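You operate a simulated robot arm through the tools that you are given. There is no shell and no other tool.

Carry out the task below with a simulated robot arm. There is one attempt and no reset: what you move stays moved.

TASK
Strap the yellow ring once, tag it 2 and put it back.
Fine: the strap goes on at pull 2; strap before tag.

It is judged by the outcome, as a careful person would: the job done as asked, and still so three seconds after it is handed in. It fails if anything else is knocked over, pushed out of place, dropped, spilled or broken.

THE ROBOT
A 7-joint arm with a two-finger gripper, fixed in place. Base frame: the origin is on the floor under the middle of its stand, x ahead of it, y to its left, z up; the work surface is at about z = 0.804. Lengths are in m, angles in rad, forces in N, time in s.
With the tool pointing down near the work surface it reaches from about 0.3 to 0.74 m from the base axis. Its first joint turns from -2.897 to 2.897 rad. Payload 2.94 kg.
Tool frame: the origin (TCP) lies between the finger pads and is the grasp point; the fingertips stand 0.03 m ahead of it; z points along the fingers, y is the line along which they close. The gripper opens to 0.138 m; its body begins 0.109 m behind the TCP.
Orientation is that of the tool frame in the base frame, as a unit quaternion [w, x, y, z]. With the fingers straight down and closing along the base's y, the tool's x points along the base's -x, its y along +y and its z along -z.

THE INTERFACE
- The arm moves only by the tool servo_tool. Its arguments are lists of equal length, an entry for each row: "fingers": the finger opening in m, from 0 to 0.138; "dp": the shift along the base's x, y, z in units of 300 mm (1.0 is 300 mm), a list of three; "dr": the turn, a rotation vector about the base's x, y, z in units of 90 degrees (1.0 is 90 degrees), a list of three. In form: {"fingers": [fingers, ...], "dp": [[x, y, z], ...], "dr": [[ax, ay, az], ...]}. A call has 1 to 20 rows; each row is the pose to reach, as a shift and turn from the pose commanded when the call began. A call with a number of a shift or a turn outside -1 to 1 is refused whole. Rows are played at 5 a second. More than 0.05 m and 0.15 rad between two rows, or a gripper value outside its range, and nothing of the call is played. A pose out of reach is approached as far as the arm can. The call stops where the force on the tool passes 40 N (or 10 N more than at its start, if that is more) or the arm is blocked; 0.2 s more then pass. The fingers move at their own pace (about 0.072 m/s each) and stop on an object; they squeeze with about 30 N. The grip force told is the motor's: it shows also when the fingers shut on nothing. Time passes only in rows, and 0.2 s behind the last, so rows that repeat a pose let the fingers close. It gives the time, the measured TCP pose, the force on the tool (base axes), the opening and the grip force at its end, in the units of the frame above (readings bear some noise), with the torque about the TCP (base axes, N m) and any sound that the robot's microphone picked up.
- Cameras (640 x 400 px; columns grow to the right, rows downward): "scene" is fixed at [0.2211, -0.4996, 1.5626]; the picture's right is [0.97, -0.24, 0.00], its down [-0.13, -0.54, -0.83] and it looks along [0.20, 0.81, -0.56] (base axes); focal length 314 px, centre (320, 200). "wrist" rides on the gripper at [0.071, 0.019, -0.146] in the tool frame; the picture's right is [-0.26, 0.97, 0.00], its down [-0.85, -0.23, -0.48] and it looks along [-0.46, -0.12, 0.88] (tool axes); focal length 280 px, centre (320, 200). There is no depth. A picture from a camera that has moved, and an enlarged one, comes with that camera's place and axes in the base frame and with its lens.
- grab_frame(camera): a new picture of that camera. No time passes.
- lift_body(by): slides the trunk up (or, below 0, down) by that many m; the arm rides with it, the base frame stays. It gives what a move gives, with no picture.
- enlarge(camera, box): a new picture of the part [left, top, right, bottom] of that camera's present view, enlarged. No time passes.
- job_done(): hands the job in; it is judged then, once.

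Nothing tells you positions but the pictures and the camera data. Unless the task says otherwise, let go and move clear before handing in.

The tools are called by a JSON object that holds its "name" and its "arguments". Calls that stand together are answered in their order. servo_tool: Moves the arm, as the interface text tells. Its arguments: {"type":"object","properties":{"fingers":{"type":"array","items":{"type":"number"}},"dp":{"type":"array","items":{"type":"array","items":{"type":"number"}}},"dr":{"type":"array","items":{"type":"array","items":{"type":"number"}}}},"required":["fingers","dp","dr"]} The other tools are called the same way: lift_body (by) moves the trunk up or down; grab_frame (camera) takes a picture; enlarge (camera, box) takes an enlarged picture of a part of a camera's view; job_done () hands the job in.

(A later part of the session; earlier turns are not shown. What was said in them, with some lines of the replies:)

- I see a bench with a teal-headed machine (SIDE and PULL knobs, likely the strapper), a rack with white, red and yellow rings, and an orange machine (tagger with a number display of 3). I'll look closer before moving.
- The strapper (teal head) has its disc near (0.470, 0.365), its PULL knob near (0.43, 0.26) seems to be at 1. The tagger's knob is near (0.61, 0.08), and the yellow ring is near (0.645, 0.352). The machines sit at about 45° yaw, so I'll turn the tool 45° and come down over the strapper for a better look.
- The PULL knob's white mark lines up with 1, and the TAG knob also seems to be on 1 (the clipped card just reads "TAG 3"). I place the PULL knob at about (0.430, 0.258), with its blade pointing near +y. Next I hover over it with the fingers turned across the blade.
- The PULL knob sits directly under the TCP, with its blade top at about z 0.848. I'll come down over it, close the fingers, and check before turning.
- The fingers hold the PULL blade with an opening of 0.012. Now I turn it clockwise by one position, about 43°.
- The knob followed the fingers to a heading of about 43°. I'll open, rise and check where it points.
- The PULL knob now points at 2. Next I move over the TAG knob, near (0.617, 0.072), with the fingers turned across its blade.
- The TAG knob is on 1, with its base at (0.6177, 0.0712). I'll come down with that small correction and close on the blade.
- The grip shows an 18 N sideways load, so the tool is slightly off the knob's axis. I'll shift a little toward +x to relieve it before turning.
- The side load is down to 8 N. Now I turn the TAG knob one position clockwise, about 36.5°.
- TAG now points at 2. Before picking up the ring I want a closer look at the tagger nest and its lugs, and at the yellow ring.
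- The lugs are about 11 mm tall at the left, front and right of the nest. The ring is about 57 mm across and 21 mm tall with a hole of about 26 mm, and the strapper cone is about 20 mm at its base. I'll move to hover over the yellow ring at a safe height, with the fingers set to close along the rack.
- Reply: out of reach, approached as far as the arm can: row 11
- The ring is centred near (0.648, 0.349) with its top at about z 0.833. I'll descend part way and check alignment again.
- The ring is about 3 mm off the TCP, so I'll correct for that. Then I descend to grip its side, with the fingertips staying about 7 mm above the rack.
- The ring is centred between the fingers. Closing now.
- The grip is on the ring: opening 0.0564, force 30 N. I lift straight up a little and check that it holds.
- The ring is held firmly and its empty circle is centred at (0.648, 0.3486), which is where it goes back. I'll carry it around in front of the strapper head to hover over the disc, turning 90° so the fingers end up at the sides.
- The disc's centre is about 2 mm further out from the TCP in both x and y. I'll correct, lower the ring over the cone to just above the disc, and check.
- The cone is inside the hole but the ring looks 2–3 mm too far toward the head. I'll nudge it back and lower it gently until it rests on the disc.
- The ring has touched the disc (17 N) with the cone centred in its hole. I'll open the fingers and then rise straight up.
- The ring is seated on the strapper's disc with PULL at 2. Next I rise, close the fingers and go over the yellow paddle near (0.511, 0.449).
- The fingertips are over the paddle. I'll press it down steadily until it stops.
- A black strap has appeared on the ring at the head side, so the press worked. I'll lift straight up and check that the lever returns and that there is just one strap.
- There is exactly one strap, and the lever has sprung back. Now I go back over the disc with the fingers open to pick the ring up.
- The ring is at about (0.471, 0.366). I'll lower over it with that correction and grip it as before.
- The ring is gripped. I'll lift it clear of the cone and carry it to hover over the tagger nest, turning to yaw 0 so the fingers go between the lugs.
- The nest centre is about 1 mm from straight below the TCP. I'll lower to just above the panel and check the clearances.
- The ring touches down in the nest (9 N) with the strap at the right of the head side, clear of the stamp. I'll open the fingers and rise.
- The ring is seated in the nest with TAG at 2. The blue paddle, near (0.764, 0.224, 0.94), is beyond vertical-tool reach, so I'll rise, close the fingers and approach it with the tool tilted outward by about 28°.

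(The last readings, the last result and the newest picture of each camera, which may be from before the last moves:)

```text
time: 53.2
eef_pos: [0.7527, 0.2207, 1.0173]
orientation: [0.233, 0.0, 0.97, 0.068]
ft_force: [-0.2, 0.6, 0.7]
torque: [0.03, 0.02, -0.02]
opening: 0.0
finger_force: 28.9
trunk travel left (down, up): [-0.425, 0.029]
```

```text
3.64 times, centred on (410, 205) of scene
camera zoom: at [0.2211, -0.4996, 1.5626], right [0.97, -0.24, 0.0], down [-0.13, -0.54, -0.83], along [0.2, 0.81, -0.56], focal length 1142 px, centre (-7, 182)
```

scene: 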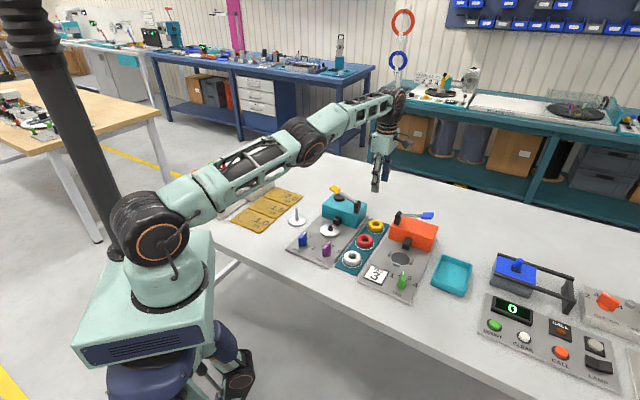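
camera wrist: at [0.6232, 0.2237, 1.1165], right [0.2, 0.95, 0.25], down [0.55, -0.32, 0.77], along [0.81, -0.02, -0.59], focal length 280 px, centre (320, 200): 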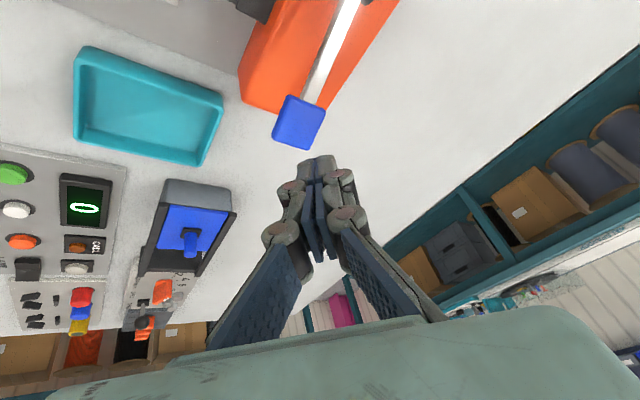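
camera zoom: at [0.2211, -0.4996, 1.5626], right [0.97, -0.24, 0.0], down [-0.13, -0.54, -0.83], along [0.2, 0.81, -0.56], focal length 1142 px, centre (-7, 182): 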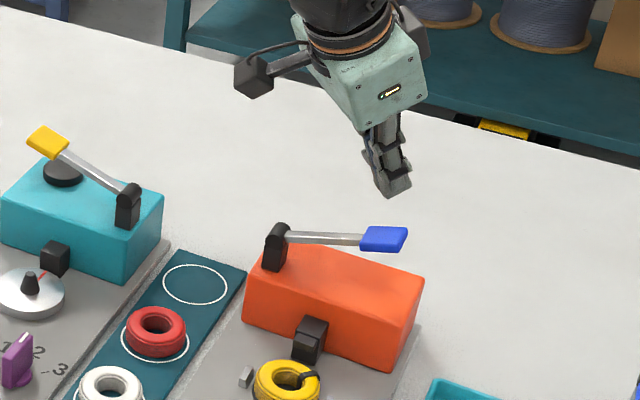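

The fingertips are about 45 mm above the blue paddle and a few millimetres outward of it. I'll shift slightly and press straight down steadily.

{"name": "servo_tool", "arguments": {"fingers": [0.0, 0.0, 0.0, 0.0, 0.0, 0.0, 0.0, 0.0, 0.0, 0.0, 0.0, 0.0, 0.0], "dp": [[-0.017, -0.012, -0.05], [-0.017, -0.012, -0.1], [-0.017, -0.012, -0.135], [-0.017, -0.012, -0.16], [-0.017, -0.012, -0.185], [-0.017, -0.012, -0.21], [-0.017, -0.012, -0.23], [-0.017, -0.012, -0.25], [-0.017, -0.012, -0.27], [-0.017, -0.012, -0.29], [-0.017, -0.012, -0.31], [-0.017, -0.012, -0.328], [-0.017, -0.012, -0.342]], "dr": [[0, 0, 0], [0, 0, 0], [0, 0, 0], [0, 0, 0], [0, 0, 0], [0, 0, 0], [0, 0, 0], [0, 0, 0], [0, 0, 0], [0, 0, 0], [0, 0, 0], [0, 0, 0], [0, 0, 0]]}}

{"name": "grab_frame", "arguments": {"camera": "wrist"}}

{"name": "enlarge", "arguments": {"camera": "scene", "box": [340, 180, 480, 280]}}

```text
time: 56.0
eef_pos: [0.747, 0.2179, 0.9201]
orientation: [0.236, 0.001, 0.969, 0.069]
ft_force: [-1.9, 0.0, 16.6]
torque: [0.02, 0.03, -0.05]
opening: 0.0059
finger_force: 28.5
trunk travel left (down, up): [-0.425, 0.029]
```

```text
taken
camera wrist: at [0.6172, 0.2189, 1.0182], right [0.2, 0.95, 0.25], down [0.54, -0.32, 0.78], along [0.81, -0.02, -0.58], focal length 280 px, centre (320, 200)
```

wrist: 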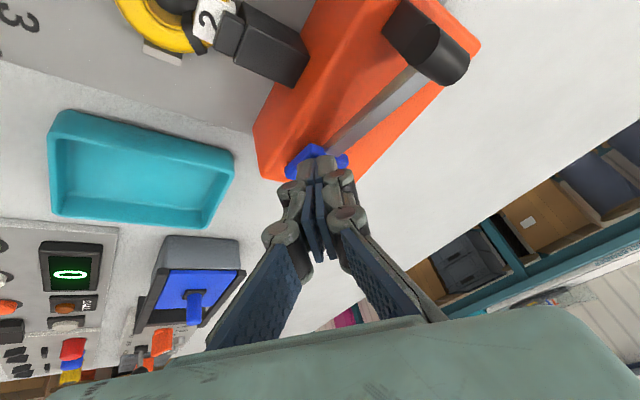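

```text
4.00 times, centred on (410, 230) of scene
camera zoom: at [0.2211, -0.4996, 1.5626], right [0.97, -0.24, 0.0], down [-0.13, -0.54, -0.83], along [0.2, 0.81, -0.56], focal length 1256 px, centre (-40, 80)
```

zoom: 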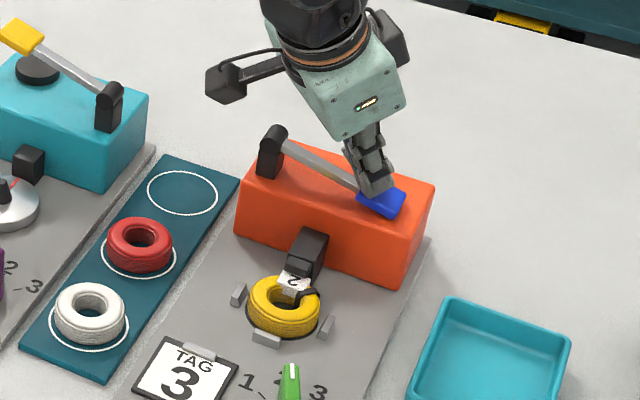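

A tag reading "2" is now on the ring. I'll lift off the paddle straight up.

{"name": "servo_tool", "arguments": {"fingers": [0.0, 0.0, 0.0, 0.0, 0.0, 0.0, 0.0, 0.0], "dp": [[0, 0, 0.03], [0, 0, 0.07], [0, 0, 0.11], [0, 0, 0.16], [0, 0, 0.22], [0, 0, 0.28], [0, 0, 0.34], [0, 0, 0.34]], "dr": [[0, 0, 0], [0, 0, 0], [0, 0, 0], [0, 0, 0], [0, 0, 0], [0, 0, 0], [0, 0, 0], [0, 0, 0]]}}

{"name": "grab_frame", "arguments": {"camera": "wrist"}}

{"name": "enlarge", "arguments": {"camera": "scene", "box": [340, 170, 480, 280]}}

{"name": "enlarge", "arguments": {"camera": "scene", "box": [380, 230, 430, 275]}}

```text
time: 57.8
eef_pos: [0.747, 0.2174, 1.0163]
orientation: [0.233, 0.001, 0.97, 0.068]
ft_force: [-0.3, -0.7, -0.5]
torque: [-0.01, -0.03, -0.01]
opening: 0.0
finger_force: 28.7
trunk travel left (down, up): [-0.425, 0.029]
```

```text
taken
camera wrist: at [0.6184, 0.2206, 1.1156], right [0.2, 0.95, 0.25], down [0.55, -0.32, 0.77], along [0.81, -0.02, -0.59], focal length 280 px, centre (320, 200)
```

wrist: 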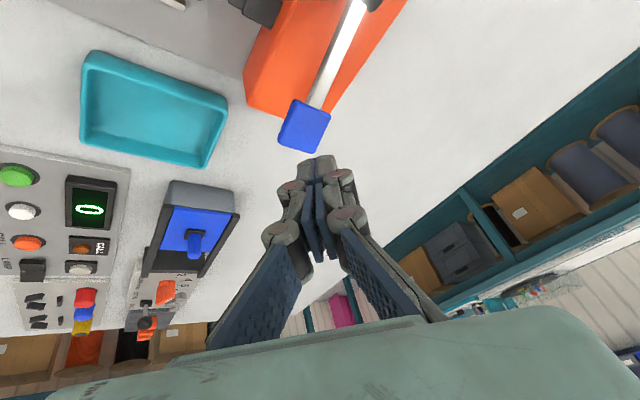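

```text
3.64 times, centred on (410, 225) of scene
camera zoom: at [0.2211, -0.4996, 1.5626], right [0.97, -0.24, 0.0], down [-0.13, -0.54, -0.83], along [0.2, 0.81, -0.56], focal length 1142 px, centre (-7, 109)
```

zoom: 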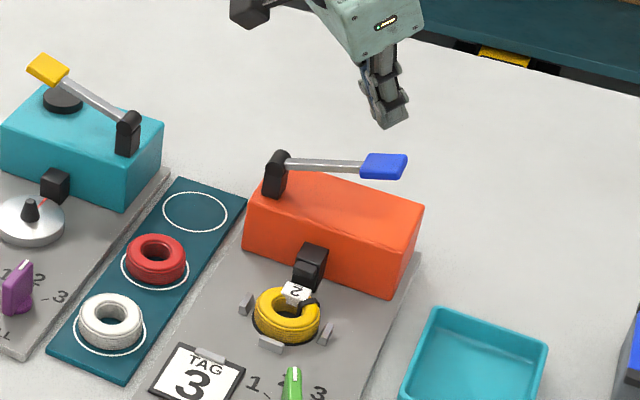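

```text
8.89 times, centred on (405, 252) of scene
camera zoom: at [0.2211, -0.4996, 1.5626], right [0.97, -0.24, 0.0], down [-0.13, -0.54, -0.83], along [0.2, 0.81, -0.56], focal length 2791 px, centre (-436, -267)
```

zoom: 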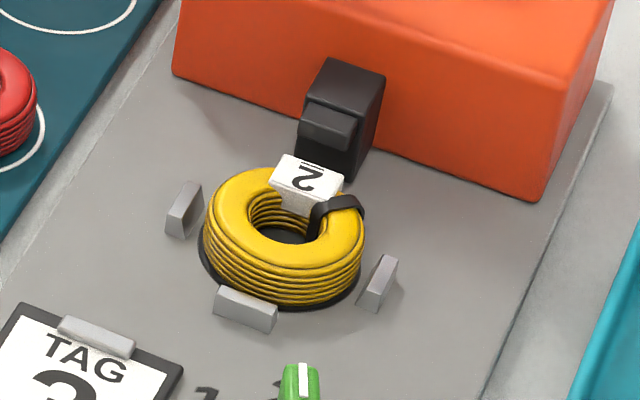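

The ring now has one strap and a tag "2", and the tagger lever has returned. I'll bring the tool back upright over the nest and study how to grip the ring without touching the tag or the lugs.

{"name": "servo_tool", "arguments": {"fingers": [0.0, 0.0, 0.02, 0.04, 0.06, 0.074, 0.074, 0.074, 0.074], "dp": [[0.0, 0.0, 0.05], [-0.05, -0.025, 0.05], [-0.1, -0.05, 0.05], [-0.15, -0.075, 0.05], [-0.2, -0.1, 0.03], [-0.25, -0.12, 0.0], [-0.28, -0.135, -0.07], [-0.28, -0.135, -0.14], [-0.28, -0.135, -0.14]], "dr": [[0, 0, 0], [-0.0175, 0.06, 0], [-0.035, 0.12, 0], [-0.0524, 0.179, 0], [-0.07, 0.239, 0], [-0.0874, 0.2986, 0], [-0.0874, 0.2986, 0], [-0.0874, 0.2986, 0], [-0.0874, 0.2986, 0]]}}

{"name": "grab_frame", "arguments": {"camera": "wrist"}}

{"name": "enlarge", "arguments": {"camera": "wrist", "box": [250, 80, 390, 200]}}

{"name": "enlarge", "arguments": {"camera": "scene", "box": [380, 230, 430, 275]}}

```text
time: 59.8
eef_pos: [0.6627, 0.1765, 0.9741]
orientation: [0.0, 0.001, 1.0, 0.001]
ft_force: [0.7, -0.4, -0.2]
torque: [0.0, 0.02, -0.02]
opening: 0.0738
finger_force: 0.1
trunk travel left (down, up): [-0.425, 0.029]
```

```text
taken
camera wrist: at [0.5929, 0.197, 1.1195], right [0.26, 0.96, 0.0], down [0.85, -0.23, 0.48], along [0.46, -0.12, -0.88], focal length 280 px, centre (320, 200)
```

wrist: 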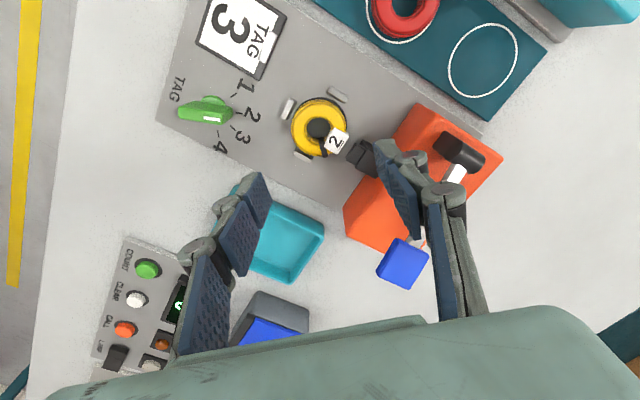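

```text
3.33 times, centred on (320, 140) of wrist
camera zoom: at [0.5929, 0.197, 1.1195], right [0.26, 0.96, 0.0], down [0.85, -0.23, 0.48], along [0.46, -0.12, -0.88], focal length 935 px, centre (320, 400)
```

zoom: 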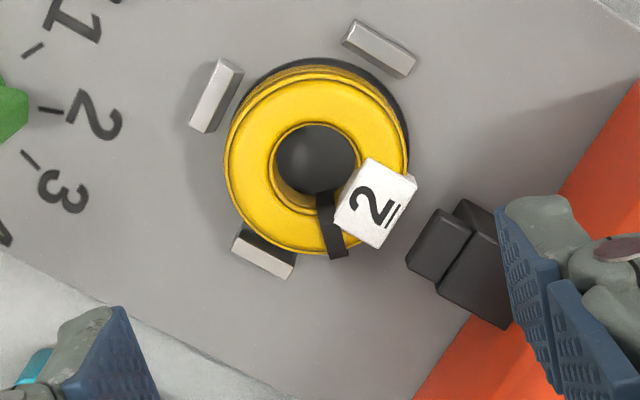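

```text
8.89 times, centred on (405, 252) of scene
camera zoom: at [0.2211, -0.4996, 1.5626], right [0.97, -0.24, 0.0], down [-0.13, -0.54, -0.83], along [0.2, 0.81, -0.56], focal length 2791 px, centre (-436, -267)
```

zoom: 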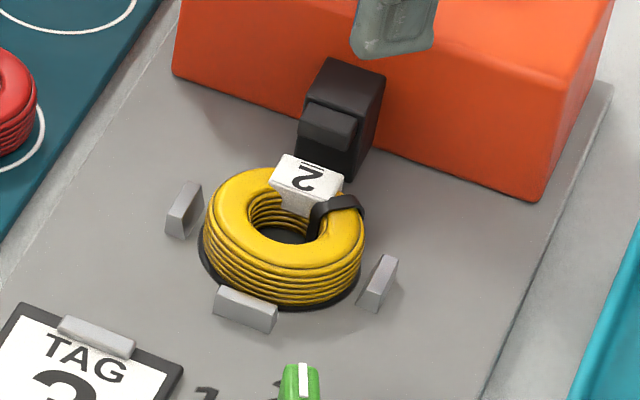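

The tag sits on the head side of the ring and the strap is at its +x side. Fingers at ±y (yaw about 4°) clear the lugs, tag and strap. I'll descend that way with the fingers open.

{"name": "servo_tool", "arguments": {"fingers": [0.074, 0.074, 0.074, 0.074, 0.074, 0.074, 0.074], "dp": [[-0.0007, -0.003, -0.08], [-0.0007, -0.003, -0.16], [-0.0007, -0.003, -0.24], [-0.0007, -0.003, -0.31], [-0.0007, -0.003, -0.37], [-0.0007, -0.003, -0.4137], [-0.0007, -0.003, -0.4137]], "dr": [[0, 0, 0.022], [0, 0, 0.044], [0, 0, 0.044], [0, 0, 0.044], [0, 0, 0.044], [0, 0, 0.044], [0, 0, 0.044]]}}

{"name": "grab_frame", "arguments": {"camera": "wrist"}}

{"name": "enlarge", "arguments": {"camera": "wrist", "box": [240, 100, 400, 240]}}

{"name": "enlarge", "arguments": {"camera": "scene", "box": [375, 220, 435, 275]}}

```text
time: 61.4
eef_pos: [0.6617, 0.1755, 0.8488]
orientation: [0.0, -0.034, 0.999, 0.0]
ft_force: [-0.2, 0.2, 0.8]
torque: [-0.01, 0.01, 0.01]
opening: 0.0739
finger_force: 0.0
trunk travel left (down, up): [-0.425, 0.029]
```

```text
taken
camera wrist: at [0.5906, 0.1896, 0.995], right [0.2, 0.98, 0.0], down [0.86, -0.17, 0.48], along [0.47, -0.09, -0.88], focal length 280 px, centre (320, 200)
```

wrist: 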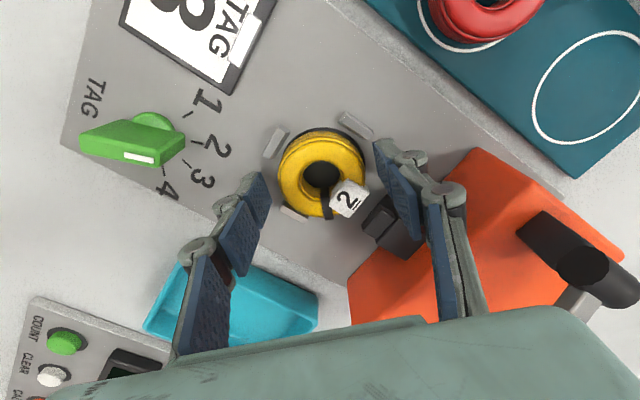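

```text
2.86 times, centred on (320, 170) of wrist
camera zoom: at [0.5906, 0.1896, 0.995], right [0.2, 0.98, 0.0], down [0.86, -0.17, 0.48], along [0.47, -0.09, -0.88], focal length 801 px, centre (320, 286)
```

zoom: 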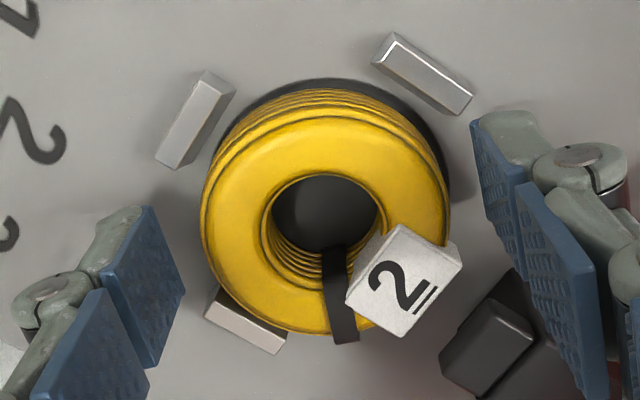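

```text
7.27 times, centred on (405, 248) of scene
camera zoom: at [0.2211, -0.4996, 1.5626], right [0.97, -0.24, 0.0], down [-0.13, -0.54, -0.83], along [0.2, 0.81, -0.56], focal length 2284 px, centre (-298, -146)
```

zoom: 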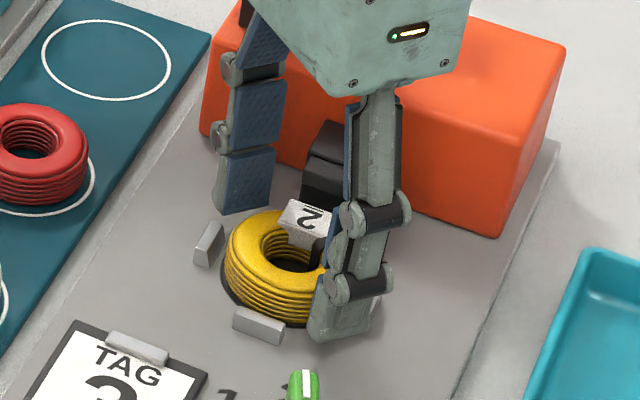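

{"name": "servo_tool", "arguments": {"fingers": [0.066, 0.06, 0.055, 0.04, 0.02, 0.02], "dp": [[0, 0.003, 0], [0, 0.003, 0], [0, 0.003, 0], [0, 0.003, 0], [0, 0.003, 0], [0, 0.003, 0]], "dr": [[0, 0, 0], [0, 0, 0], [0, 0, 0], [0, 0, 0], [0, 0, 0], [0, 0, 0]]}}

{"name": "enlarge", "arguments": {"camera": "wrist", "box": [240, 100, 400, 240]}}

{"name": "enlarge", "arguments": {"camera": "scene", "box": [375, 220, 435, 275]}}

```text
time: 62.8
eef_pos: [0.6624, 0.1763, 0.8501]
orientation: [0.0, -0.035, 0.999, 0.0]
ft_force: [-0.3, 0.2, 0.9]
torque: [-0.03, -0.01, 0.03]
opening: 0.0566
finger_force: 29.9
trunk travel left (down, up): [-0.425, 0.029]
```

```text
2.86 times, centred on (320, 170) of wrist
camera zoom: at [0.5906, 0.1904, 0.9955], right [0.2, 0.98, 0.0], down [0.86, -0.17, 0.48], along [0.47, -0.09, -0.88], focal length 801 px, centre (320, 286)
```

zoom: 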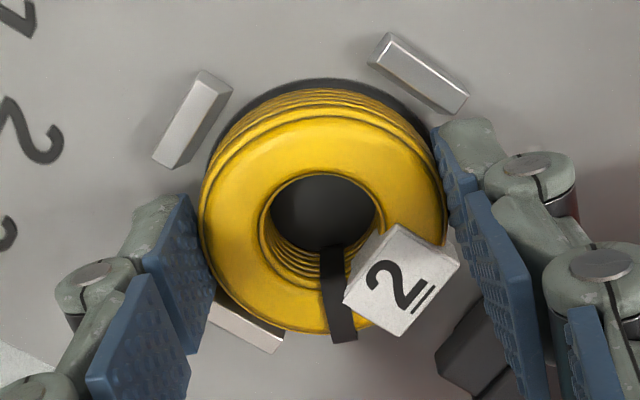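

```text
7.27 times, centred on (405, 248) of scene
camera zoom: at [0.2211, -0.4996, 1.5626], right [0.97, -0.24, 0.0], down [-0.13, -0.54, -0.83], along [0.2, 0.81, -0.56], focal length 2284 px, centre (-298, -146)
```

zoom: 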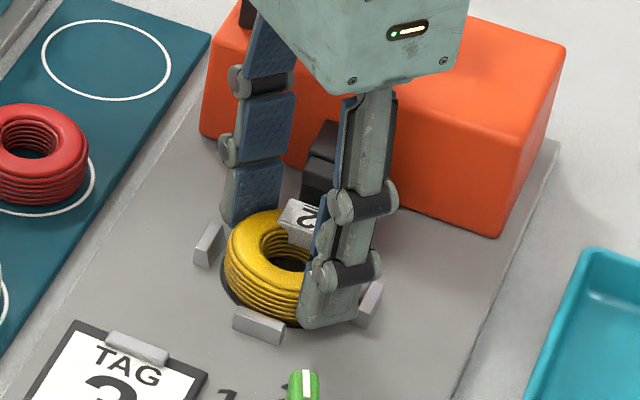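

The grip is clean at an opening of 0.0566, with the tag and strap clear of the fingers. I'll lift straight up, check it, and carry it high to the empty circle on the rack, turning so the fingers lie along the rack.

{"name": "servo_tool", "arguments": {"fingers": [0.02, 0.02, 0.02, 0.02, 0.02], "dp": [[0, 0, 0.06], [0, 0, 0.16], [0, 0, 0.28], [0, 0, 0.4], [0, 0, 0.4]], "dr": [[0, 0, 0], [0, 0, 0], [0, 0, 0], [0, 0, 0], [0, 0, 0]]}}

{"name": "grab_frame", "arguments": {"camera": "wrist"}}

```text
time: 64.0
eef_pos: [0.6629, 0.178, 0.97]
orientation: [0.0, -0.034, 0.999, 0.0]
ft_force: [-1.0, 0.5, -1.4]
torque: [0.01, -0.02, -0.01]
opening: 0.0567
finger_force: 30.1
trunk travel left (down, up): [-0.425, 0.029]
```

```text
taken
camera wrist: at [0.5909, 0.1924, 1.115], right [0.2, 0.98, 0.0], down [0.86, -0.17, 0.48], along [0.47, -0.09, -0.88], focal length 280 px, centre (320, 200)
```

wrist: 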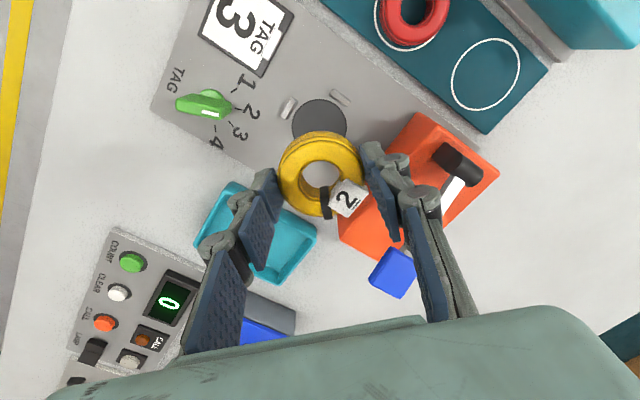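

The ring is lifted cleanly with its strap and tag. Now I carry it across to hover over its circle.

{"name": "servo_tool", "arguments": {"fingers": [0.02, 0.02, 0.02, 0.02, 0.02, 0.02, 0.02, 0.02, 0.02, 0.02], "dp": [[0, 0.02, 0.05], [-0.006, 0.09, 0.06], [-0.014, 0.17, 0.06], [-0.022, 0.26, 0.06], [-0.03, 0.35, 0.06], [-0.038, 0.44, 0.05], [-0.044, 0.52, 0.03], [-0.0487, 0.5687, -0.02], [-0.0487, 0.5687, -0.067], [-0.0487, 0.5687, -0.067]], "dr": [[0, 0, -0.04], [0, 0, -0.12], [0, 0, -0.2], [0, 0, -0.28], [0, 0, -0.36], [0, 0, -0.44], [0, 0, -0.5], [0, 0, -0.544], [0, 0, -0.544], [0, 0, -0.544]]}}

{"name": "grab_frame", "arguments": {"camera": "wrist"}}

{"name": "enlarge", "arguments": {"camera": "wrist", "box": [240, 80, 400, 230]}}

{"name": "enlarge", "arguments": {"camera": "scene", "box": [330, 150, 450, 260]}}

```text
time: 66.2
eef_pos: [0.6475, 0.3452, 0.9512]
orientation: [0.001, 0.384, 0.923, 0.0]
ft_force: [1.1, 0.1, -0.5]
torque: [0.03, 0.03, 0.04]
opening: 0.0566
finger_force: 30.0
trunk travel left (down, up): [-0.425, 0.029]
```

```text
taken
camera wrist: at [0.611, 0.4095, 1.0965], right [0.87, 0.5, 0.0], down [0.44, -0.76, 0.48], along [0.24, -0.41, -0.88], focal length 280 px, centre (320, 200)
```

wrist: 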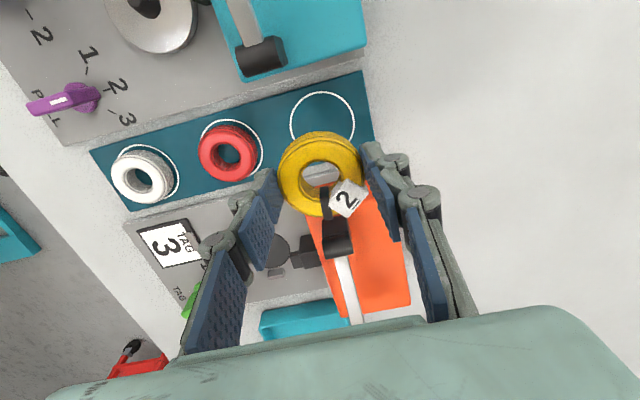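

```text
2.67 times, centred on (320, 155) of wrist
camera zoom: at [0.611, 0.4095, 1.0965], right [0.87, 0.5, 0.0], down [0.44, -0.76, 0.48], along [0.24, -0.41, -0.88], focal length 748 px, centre (320, 320)
```

zoom: 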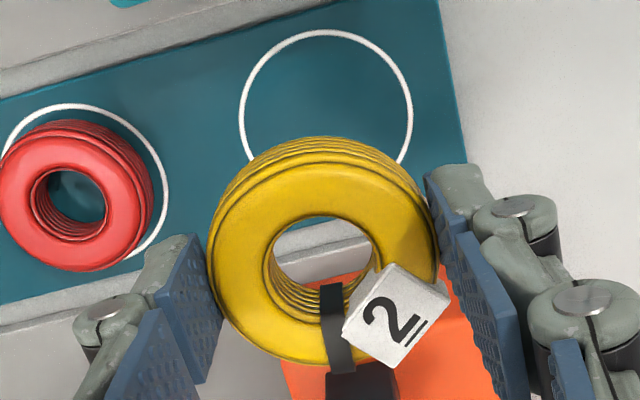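

```text
3.64 times, centred on (390, 205) of scene
camera zoom: at [0.2211, -0.4996, 1.5626], right [0.97, -0.24, 0.0], down [-0.13, -0.54, -0.83], along [0.2, 0.81, -0.56], focal length 1142 px, centre (66, 182)
```

zoom: 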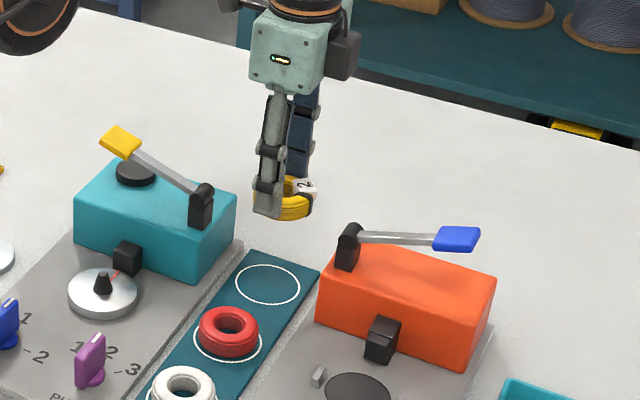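

The circle centre is about 5 mm in +y from the TCP. I'll correct and lower most of the way, then check alignment.

{"name": "servo_tool", "arguments": {"fingers": [0.02, 0.02, 0.02, 0.02, 0.02, 0.02], "dp": [[0.0003, 0.008, -0.05], [0.0003, 0.0153, -0.11], [0.0003, 0.0153, -0.18], [0.0003, 0.0153, -0.24], [0.0003, 0.0153, -0.29], [0.0003, 0.0153, -0.29]], "dr": [[0, 0, 0], [0, 0, 0], [0, 0, 0], [0, 0, 0], [0, 0, 0], [0, 0, 0]]}}

{"name": "grab_frame", "arguments": {"camera": "wrist"}}

{"name": "enlarge", "arguments": {"camera": "wrist", "box": [240, 90, 400, 230]}}

{"name": "enlarge", "arguments": {"camera": "scene", "box": [340, 190, 420, 255]}}

```text
time: 67.6
eef_pos: [0.6483, 0.3494, 0.8641]
orientation: [0.0, 0.384, 0.924, 0.0]
ft_force: [0.1, -0.3, -1.3]
torque: [0.01, 0.02, 0.01]
opening: 0.0563
finger_force: 30.2
trunk travel left (down, up): [-0.425, 0.029]
```

```text
taken
camera wrist: at [0.6118, 0.414, 1.009], right [0.87, 0.5, 0.0], down [0.44, -0.76, 0.48], along [0.24, -0.41, -0.88], focal length 280 px, centre (320, 200)
```

wrist: 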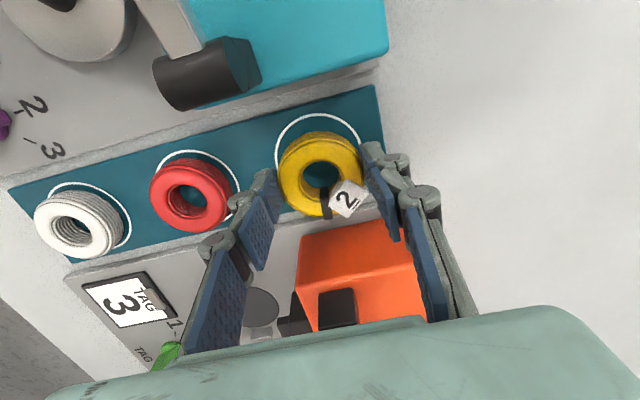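

```text
2.86 times, centred on (320, 160) of wrist
camera zoom: at [0.6118, 0.414, 1.009], right [0.87, 0.5, 0.0], down [0.44, -0.76, 0.48], along [0.24, -0.41, -0.88], focal length 801 px, centre (320, 314)
```

zoom: 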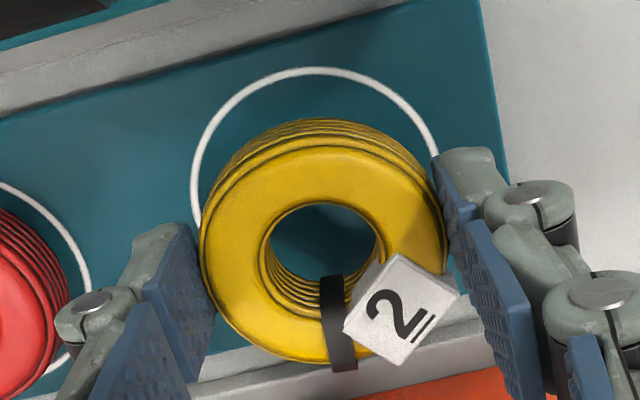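

```text
6.15 times, centred on (380, 222) of scene
camera zoom: at [0.2211, -0.4996, 1.5626], right [0.97, -0.24, 0.0], down [-0.13, -0.54, -0.83], along [0.2, 0.81, -0.56], focal length 1932 px, centre (-49, 62)
```

zoom: 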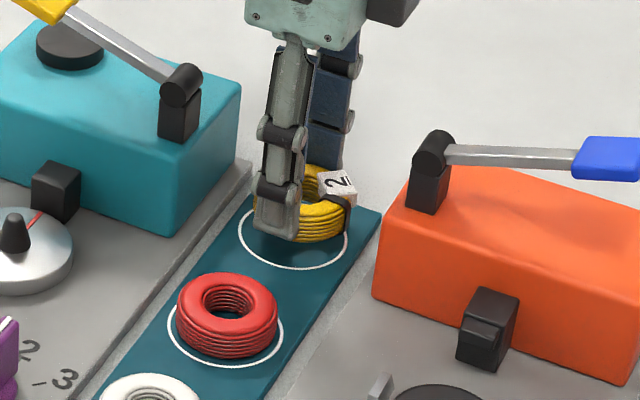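

Alignment is within about 2 mm. I'll make a small correction and lower gently to contact.

{"name": "servo_tool", "arguments": {"fingers": [0.02, 0.02, 0.02, 0.02, 0.02], "dp": [[-0.005, 0.002, -0.015], [-0.005, 0.002, -0.03], [-0.005, 0.002, -0.042], [-0.005, 0.002, -0.05], [-0.005, 0.002, -0.05]], "dr": [[0, 0, 0], [0, 0, 0], [0, 0, 0], [0, 0, 0], [0, 0, 0]]}}

{"name": "enlarge", "arguments": {"camera": "wrist", "box": [240, 90, 400, 230]}}

{"name": "enlarge", "arguments": {"camera": "scene", "box": [340, 190, 420, 255]}}

```text
time: 68.8
eef_pos: [0.644, 0.3521, 0.8486]
orientation: [0.0, 0.382, 0.924, 0.0]
ft_force: [-0.2, 0.5, -0.8]
torque: [0.01, -0.02, -0.02]
opening: 0.0567
finger_force: 30.4
trunk travel left (down, up): [-0.425, 0.029]
```

```text
2.86 times, centred on (320, 160) of wrist
camera zoom: at [0.6086, 0.4158, 0.9939], right [0.87, 0.5, 0.0], down [0.44, -0.76, 0.48], along [0.24, -0.41, -0.88], focal length 801 px, centre (320, 314)
```

zoom: 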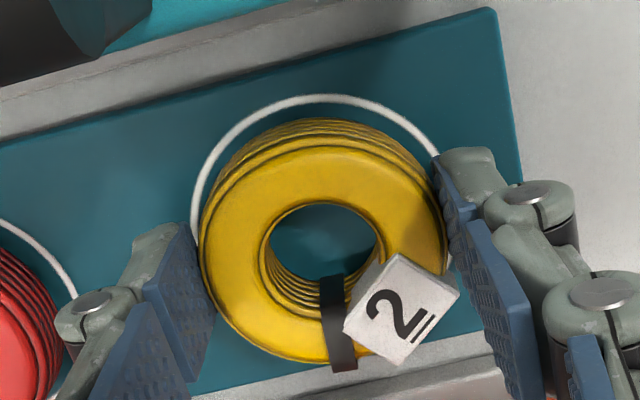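

```text
6.15 times, centred on (380, 222) of scene
camera zoom: at [0.2211, -0.4996, 1.5626], right [0.97, -0.24, 0.0], down [-0.13, -0.54, -0.83], along [0.2, 0.81, -0.56], focal length 1932 px, centre (-49, 62)
```

zoom: 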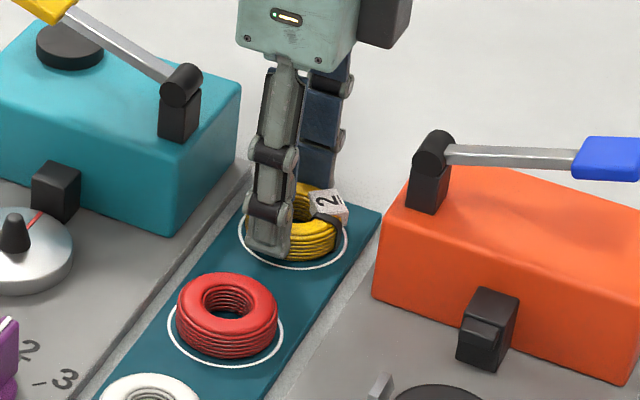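

The ring is well centred in the circle now but not quite touching yet. I'll lower in small steps.

{"name": "servo_tool", "arguments": {"fingers": [0.02, 0.02, 0.02, 0.02], "dp": [[0, 0, -0.004], [0, 0, -0.008], [0, 0, -0.012], [0, 0, -0.012]], "dr": [[0, 0, 0], [0, 0, 0], [0, 0, 0], [0, 0, 0]]}}

{"name": "enlarge", "arguments": {"camera": "scene", "box": [350, 200, 410, 250]}}

```text
time: 69.8
eef_pos: [0.6437, 0.352, 0.8482]
orientation: [0.0, 0.383, 0.924, 0.002]
ft_force: [-2.4, 2.3, 16.6]
torque: [-0.07, 0.16, 0.07]
opening: 0.0563
finger_force: 30.2
out of reach, approached as far as the arm can: row 2
trunk travel left (down, up): [-0.425, 0.029]
```

```text
8.00 times, centred on (380, 225) of scene
camera zoom: at [0.2211, -0.4996, 1.5626], right [0.97, -0.24, 0.0], down [-0.13, -0.54, -0.83], along [0.2, 0.81, -0.56], focal length 2512 px, centre (-160, 0)
```

zoom: 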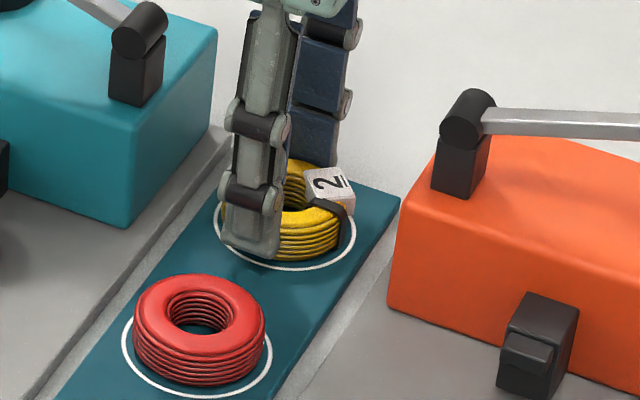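

The ring is resting on the rack (17 N contact). I'll open the fingers and lift straight away.

{"name": "servo_tool", "arguments": {"fingers": [0.06, 0.066, 0.072, 0.074, 0.074, 0.074, 0.074, 0.074, 0.074, 0.074, 0.074], "dp": [[0, 0, 0.004], [0, 0, 0.008], [0, 0, 0.01], [0, 0, 0.01], [0, 0, 0.02], [0, 0, 0.06], [0, 0, 0.12], [0, 0, 0.2], [-0.02, -0.01, 0.3], [-0.04, -0.02, 0.38], [-0.04, -0.02, 0.38]], "dr": [[0, 0, 0], [0, 0, 0], [0, 0, 0], [0, 0, 0], [0, 0, 0], [0, 0, 0], [0, 0, 0], [0, 0, 0], [0, 0, 0], [0, 0, 0], [0, 0, 0]]}}

{"name": "grab_frame", "arguments": {"camera": "wrist"}}

{"name": "enlarge", "arguments": {"camera": "scene", "box": [340, 190, 440, 270]}}

```text
time: 72.2
eef_pos: [0.6461, 0.3529, 0.9576]
orientation: [0.0, 0.383, 0.924, -0.001]
ft_force: [0.2, 0.0, -0.1]
torque: [0.01, 0.03, 0.03]
opening: 0.0739
finger_force: 0.0
out of reach, approached as far as the arm can: row 9, 10, 11
trunk travel left (down, up): [-0.425, 0.029]
```

```text
taken
camera wrist: at [0.6104, 0.4171, 1.1028], right [0.87, 0.5, 0.0], down [0.44, -0.76, 0.48], along [0.23, -0.41, -0.88], focal length 280 px, centre (320, 200)
```

wrist: 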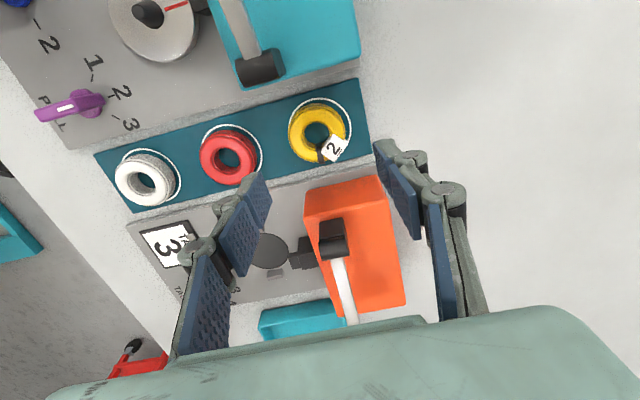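

```text
5.00 times, centred on (390, 230) of scene
camera zoom: at [0.2211, -0.4996, 1.5626], right [0.97, -0.24, 0.0], down [-0.13, -0.54, -0.83], along [0.2, 0.81, -0.56], focal length 1570 px, centre (-30, 50)
```

zoom: 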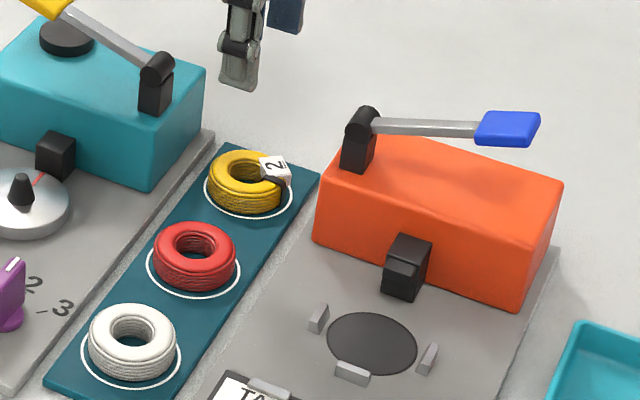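

The yellow ring is back in its circle with one strap and tag 2. I'll move the arm clear and do a final check.

{"name": "servo_tool", "arguments": {"fingers": [0.074, 0.074, 0.074, 0.074, 0.074, 0.074, 0.074, 0.074, 0.074], "dp": [[-0.06, -0.06, 0.05], [-0.14, -0.14, 0.1], [-0.22, -0.22, 0.18], [-0.3, -0.3, 0.26], [-0.38, -0.36, 0.35], [-0.44, -0.4, 0.45], [-0.48, -0.42, 0.55], [-0.5, -0.42, 0.65], [-0.5, -0.42, 0.65]], "dr": [[0, 0, 0], [0, 0, 0], [0, 0, 0], [0, 0, 0], [0, 0, 0], [0, 0, 0], [0, 0, 0], [0, 0, 0], [0, 0, 0]]}}

{"name": "grab_frame", "arguments": {"camera": "scene"}}

{"name": "enlarge", "arguments": {"camera": "scene", "box": [290, 180, 450, 300]}}

{"name": "enlarge", "arguments": {"camera": "scene", "box": [345, 205, 405, 250]}}

{"name": "grab_frame", "arguments": {"camera": "wrist"}}

```text
time: 74.2
eef_pos: [0.623, 0.2918, 1.1945]
orientation: [-0.001, 0.383, 0.924, -0.002]
ft_force: [0.5, -0.1, -0.7]
torque: [0.0, 0.02, -0.02]
opening: 0.074
finger_force: 0.1
out of reach, approached as far as the arm can: row 1, 2, 3, 4, 5, 6, 7, 8, 9
trunk travel left (down, up): [-0.425, 0.029]
```

```text
taken
```

scene: 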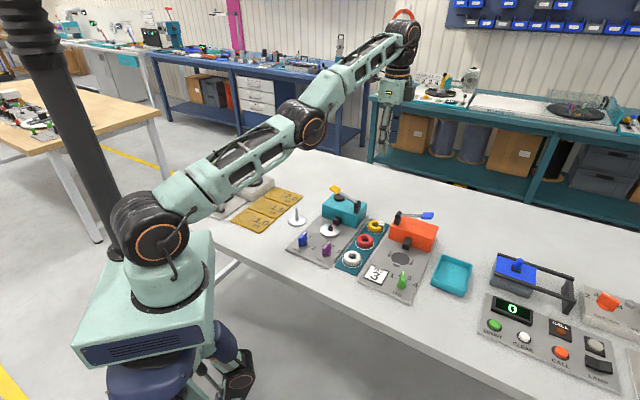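

```text
3.33 times, centred on (370, 240) of scene
camera zoom: at [0.2211, -0.4996, 1.5626], right [0.97, -0.24, 0.0], down [-0.13, -0.54, -0.83], along [0.2, 0.81, -0.56], focal length 1047 px, centre (153, 67)
```

zoom: 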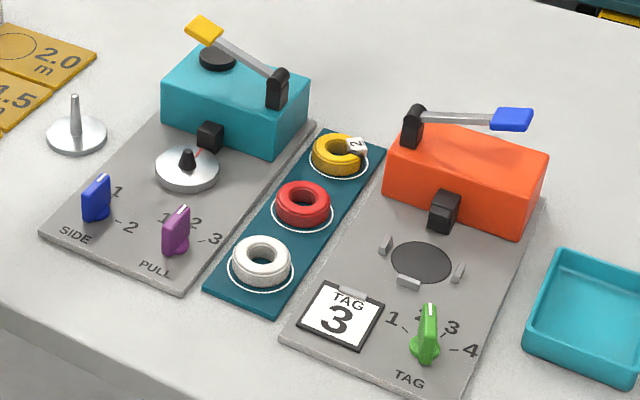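

```text
8.89 times, centred on (375, 228) of scene
camera zoom: at [0.2211, -0.4996, 1.5626], right [0.97, -0.24, 0.0], down [-0.13, -0.54, -0.83], along [0.2, 0.81, -0.56], focal length 2791 px, centre (-169, -44)
```

zoom: 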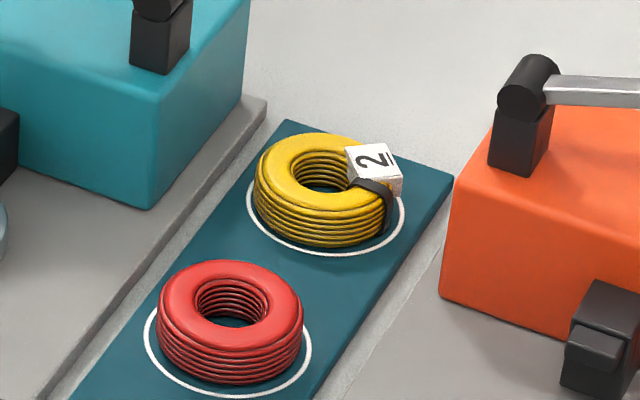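

```text
taken
camera wrist: at [0.5874, 0.3549, 1.3403], right [0.87, 0.5, 0.0], down [0.44, -0.76, 0.48], along [0.23, -0.41, -0.88], focal length 280 px, centre (320, 200)
```

wrist: 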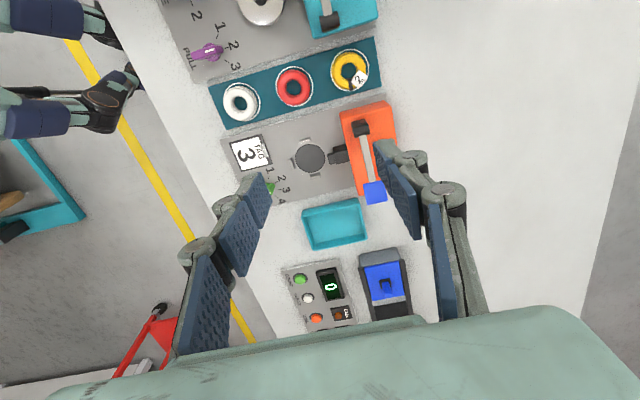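

{"name": "enlarge", "arguments": {"camera": "wrist", "box": [310, 30, 400, 110]}}

{"name": "enlarge", "arguments": {"camera": "wrist", "box": [160, 0, 300, 110]}}

```text
5.00 times, centred on (355, 70) of wrist
camera zoom: at [0.5874, 0.3549, 1.3403], right [0.87, 0.5, 0.0], down [0.44, -0.76, 0.48], along [0.23, -0.41, -0.88], focal length 1402 px, centre (145, 850)
```

zoom: 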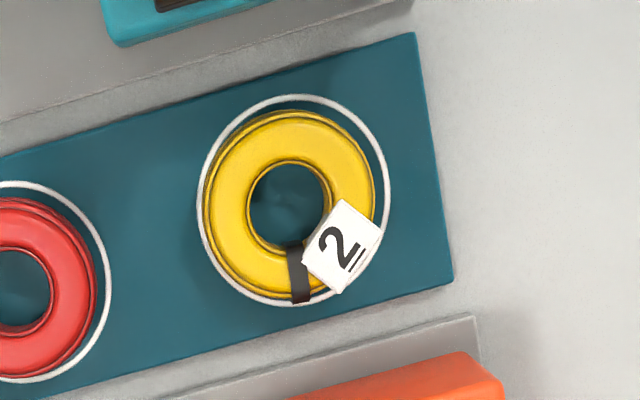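

```text
3.64 times, centred on (230, 55) of wrist
camera zoom: at [0.5874, 0.3549, 1.3403], right [0.87, 0.5, 0.0], down [0.44, -0.76, 0.48], along [0.23, -0.41, -0.88], focal length 1020 px, centre (647, 727)
```

zoom: 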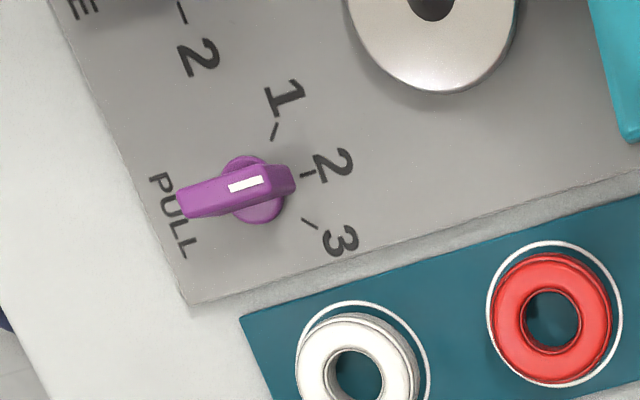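

The yellow ring sits inside its circle with one strap (put on at PULL 2) and tag 2. Both levers are up, nothing else has moved, and the arm is clear, so I'm handing in.

{"name": "job_done", "arguments": {}}

```text
The job is handed in.
```

The yellow ring has one strap and tag 2, and it is back in its circle on the rack. The job is handed in.

- **Strap:** I turned PULL from 1 to 2 and pressed the strapper's lever once, before tagging. SIDE stayed at 1.
- **Tag:** I turned the TAG knob from 1 to 2, and the tag on the ring reads "2". The card clipped to the tagger says "TAG 3"; I followed your instruction instead.
- **Put back:** The ring sits about 2 mm off the centre of its circle. The strap and tag face the tagger side.

In the final pictures, both levers had sprung back and the arm was clear. Nothing else was knocked or pushed out of place. The PULL and TAG knobs are still set at 2.
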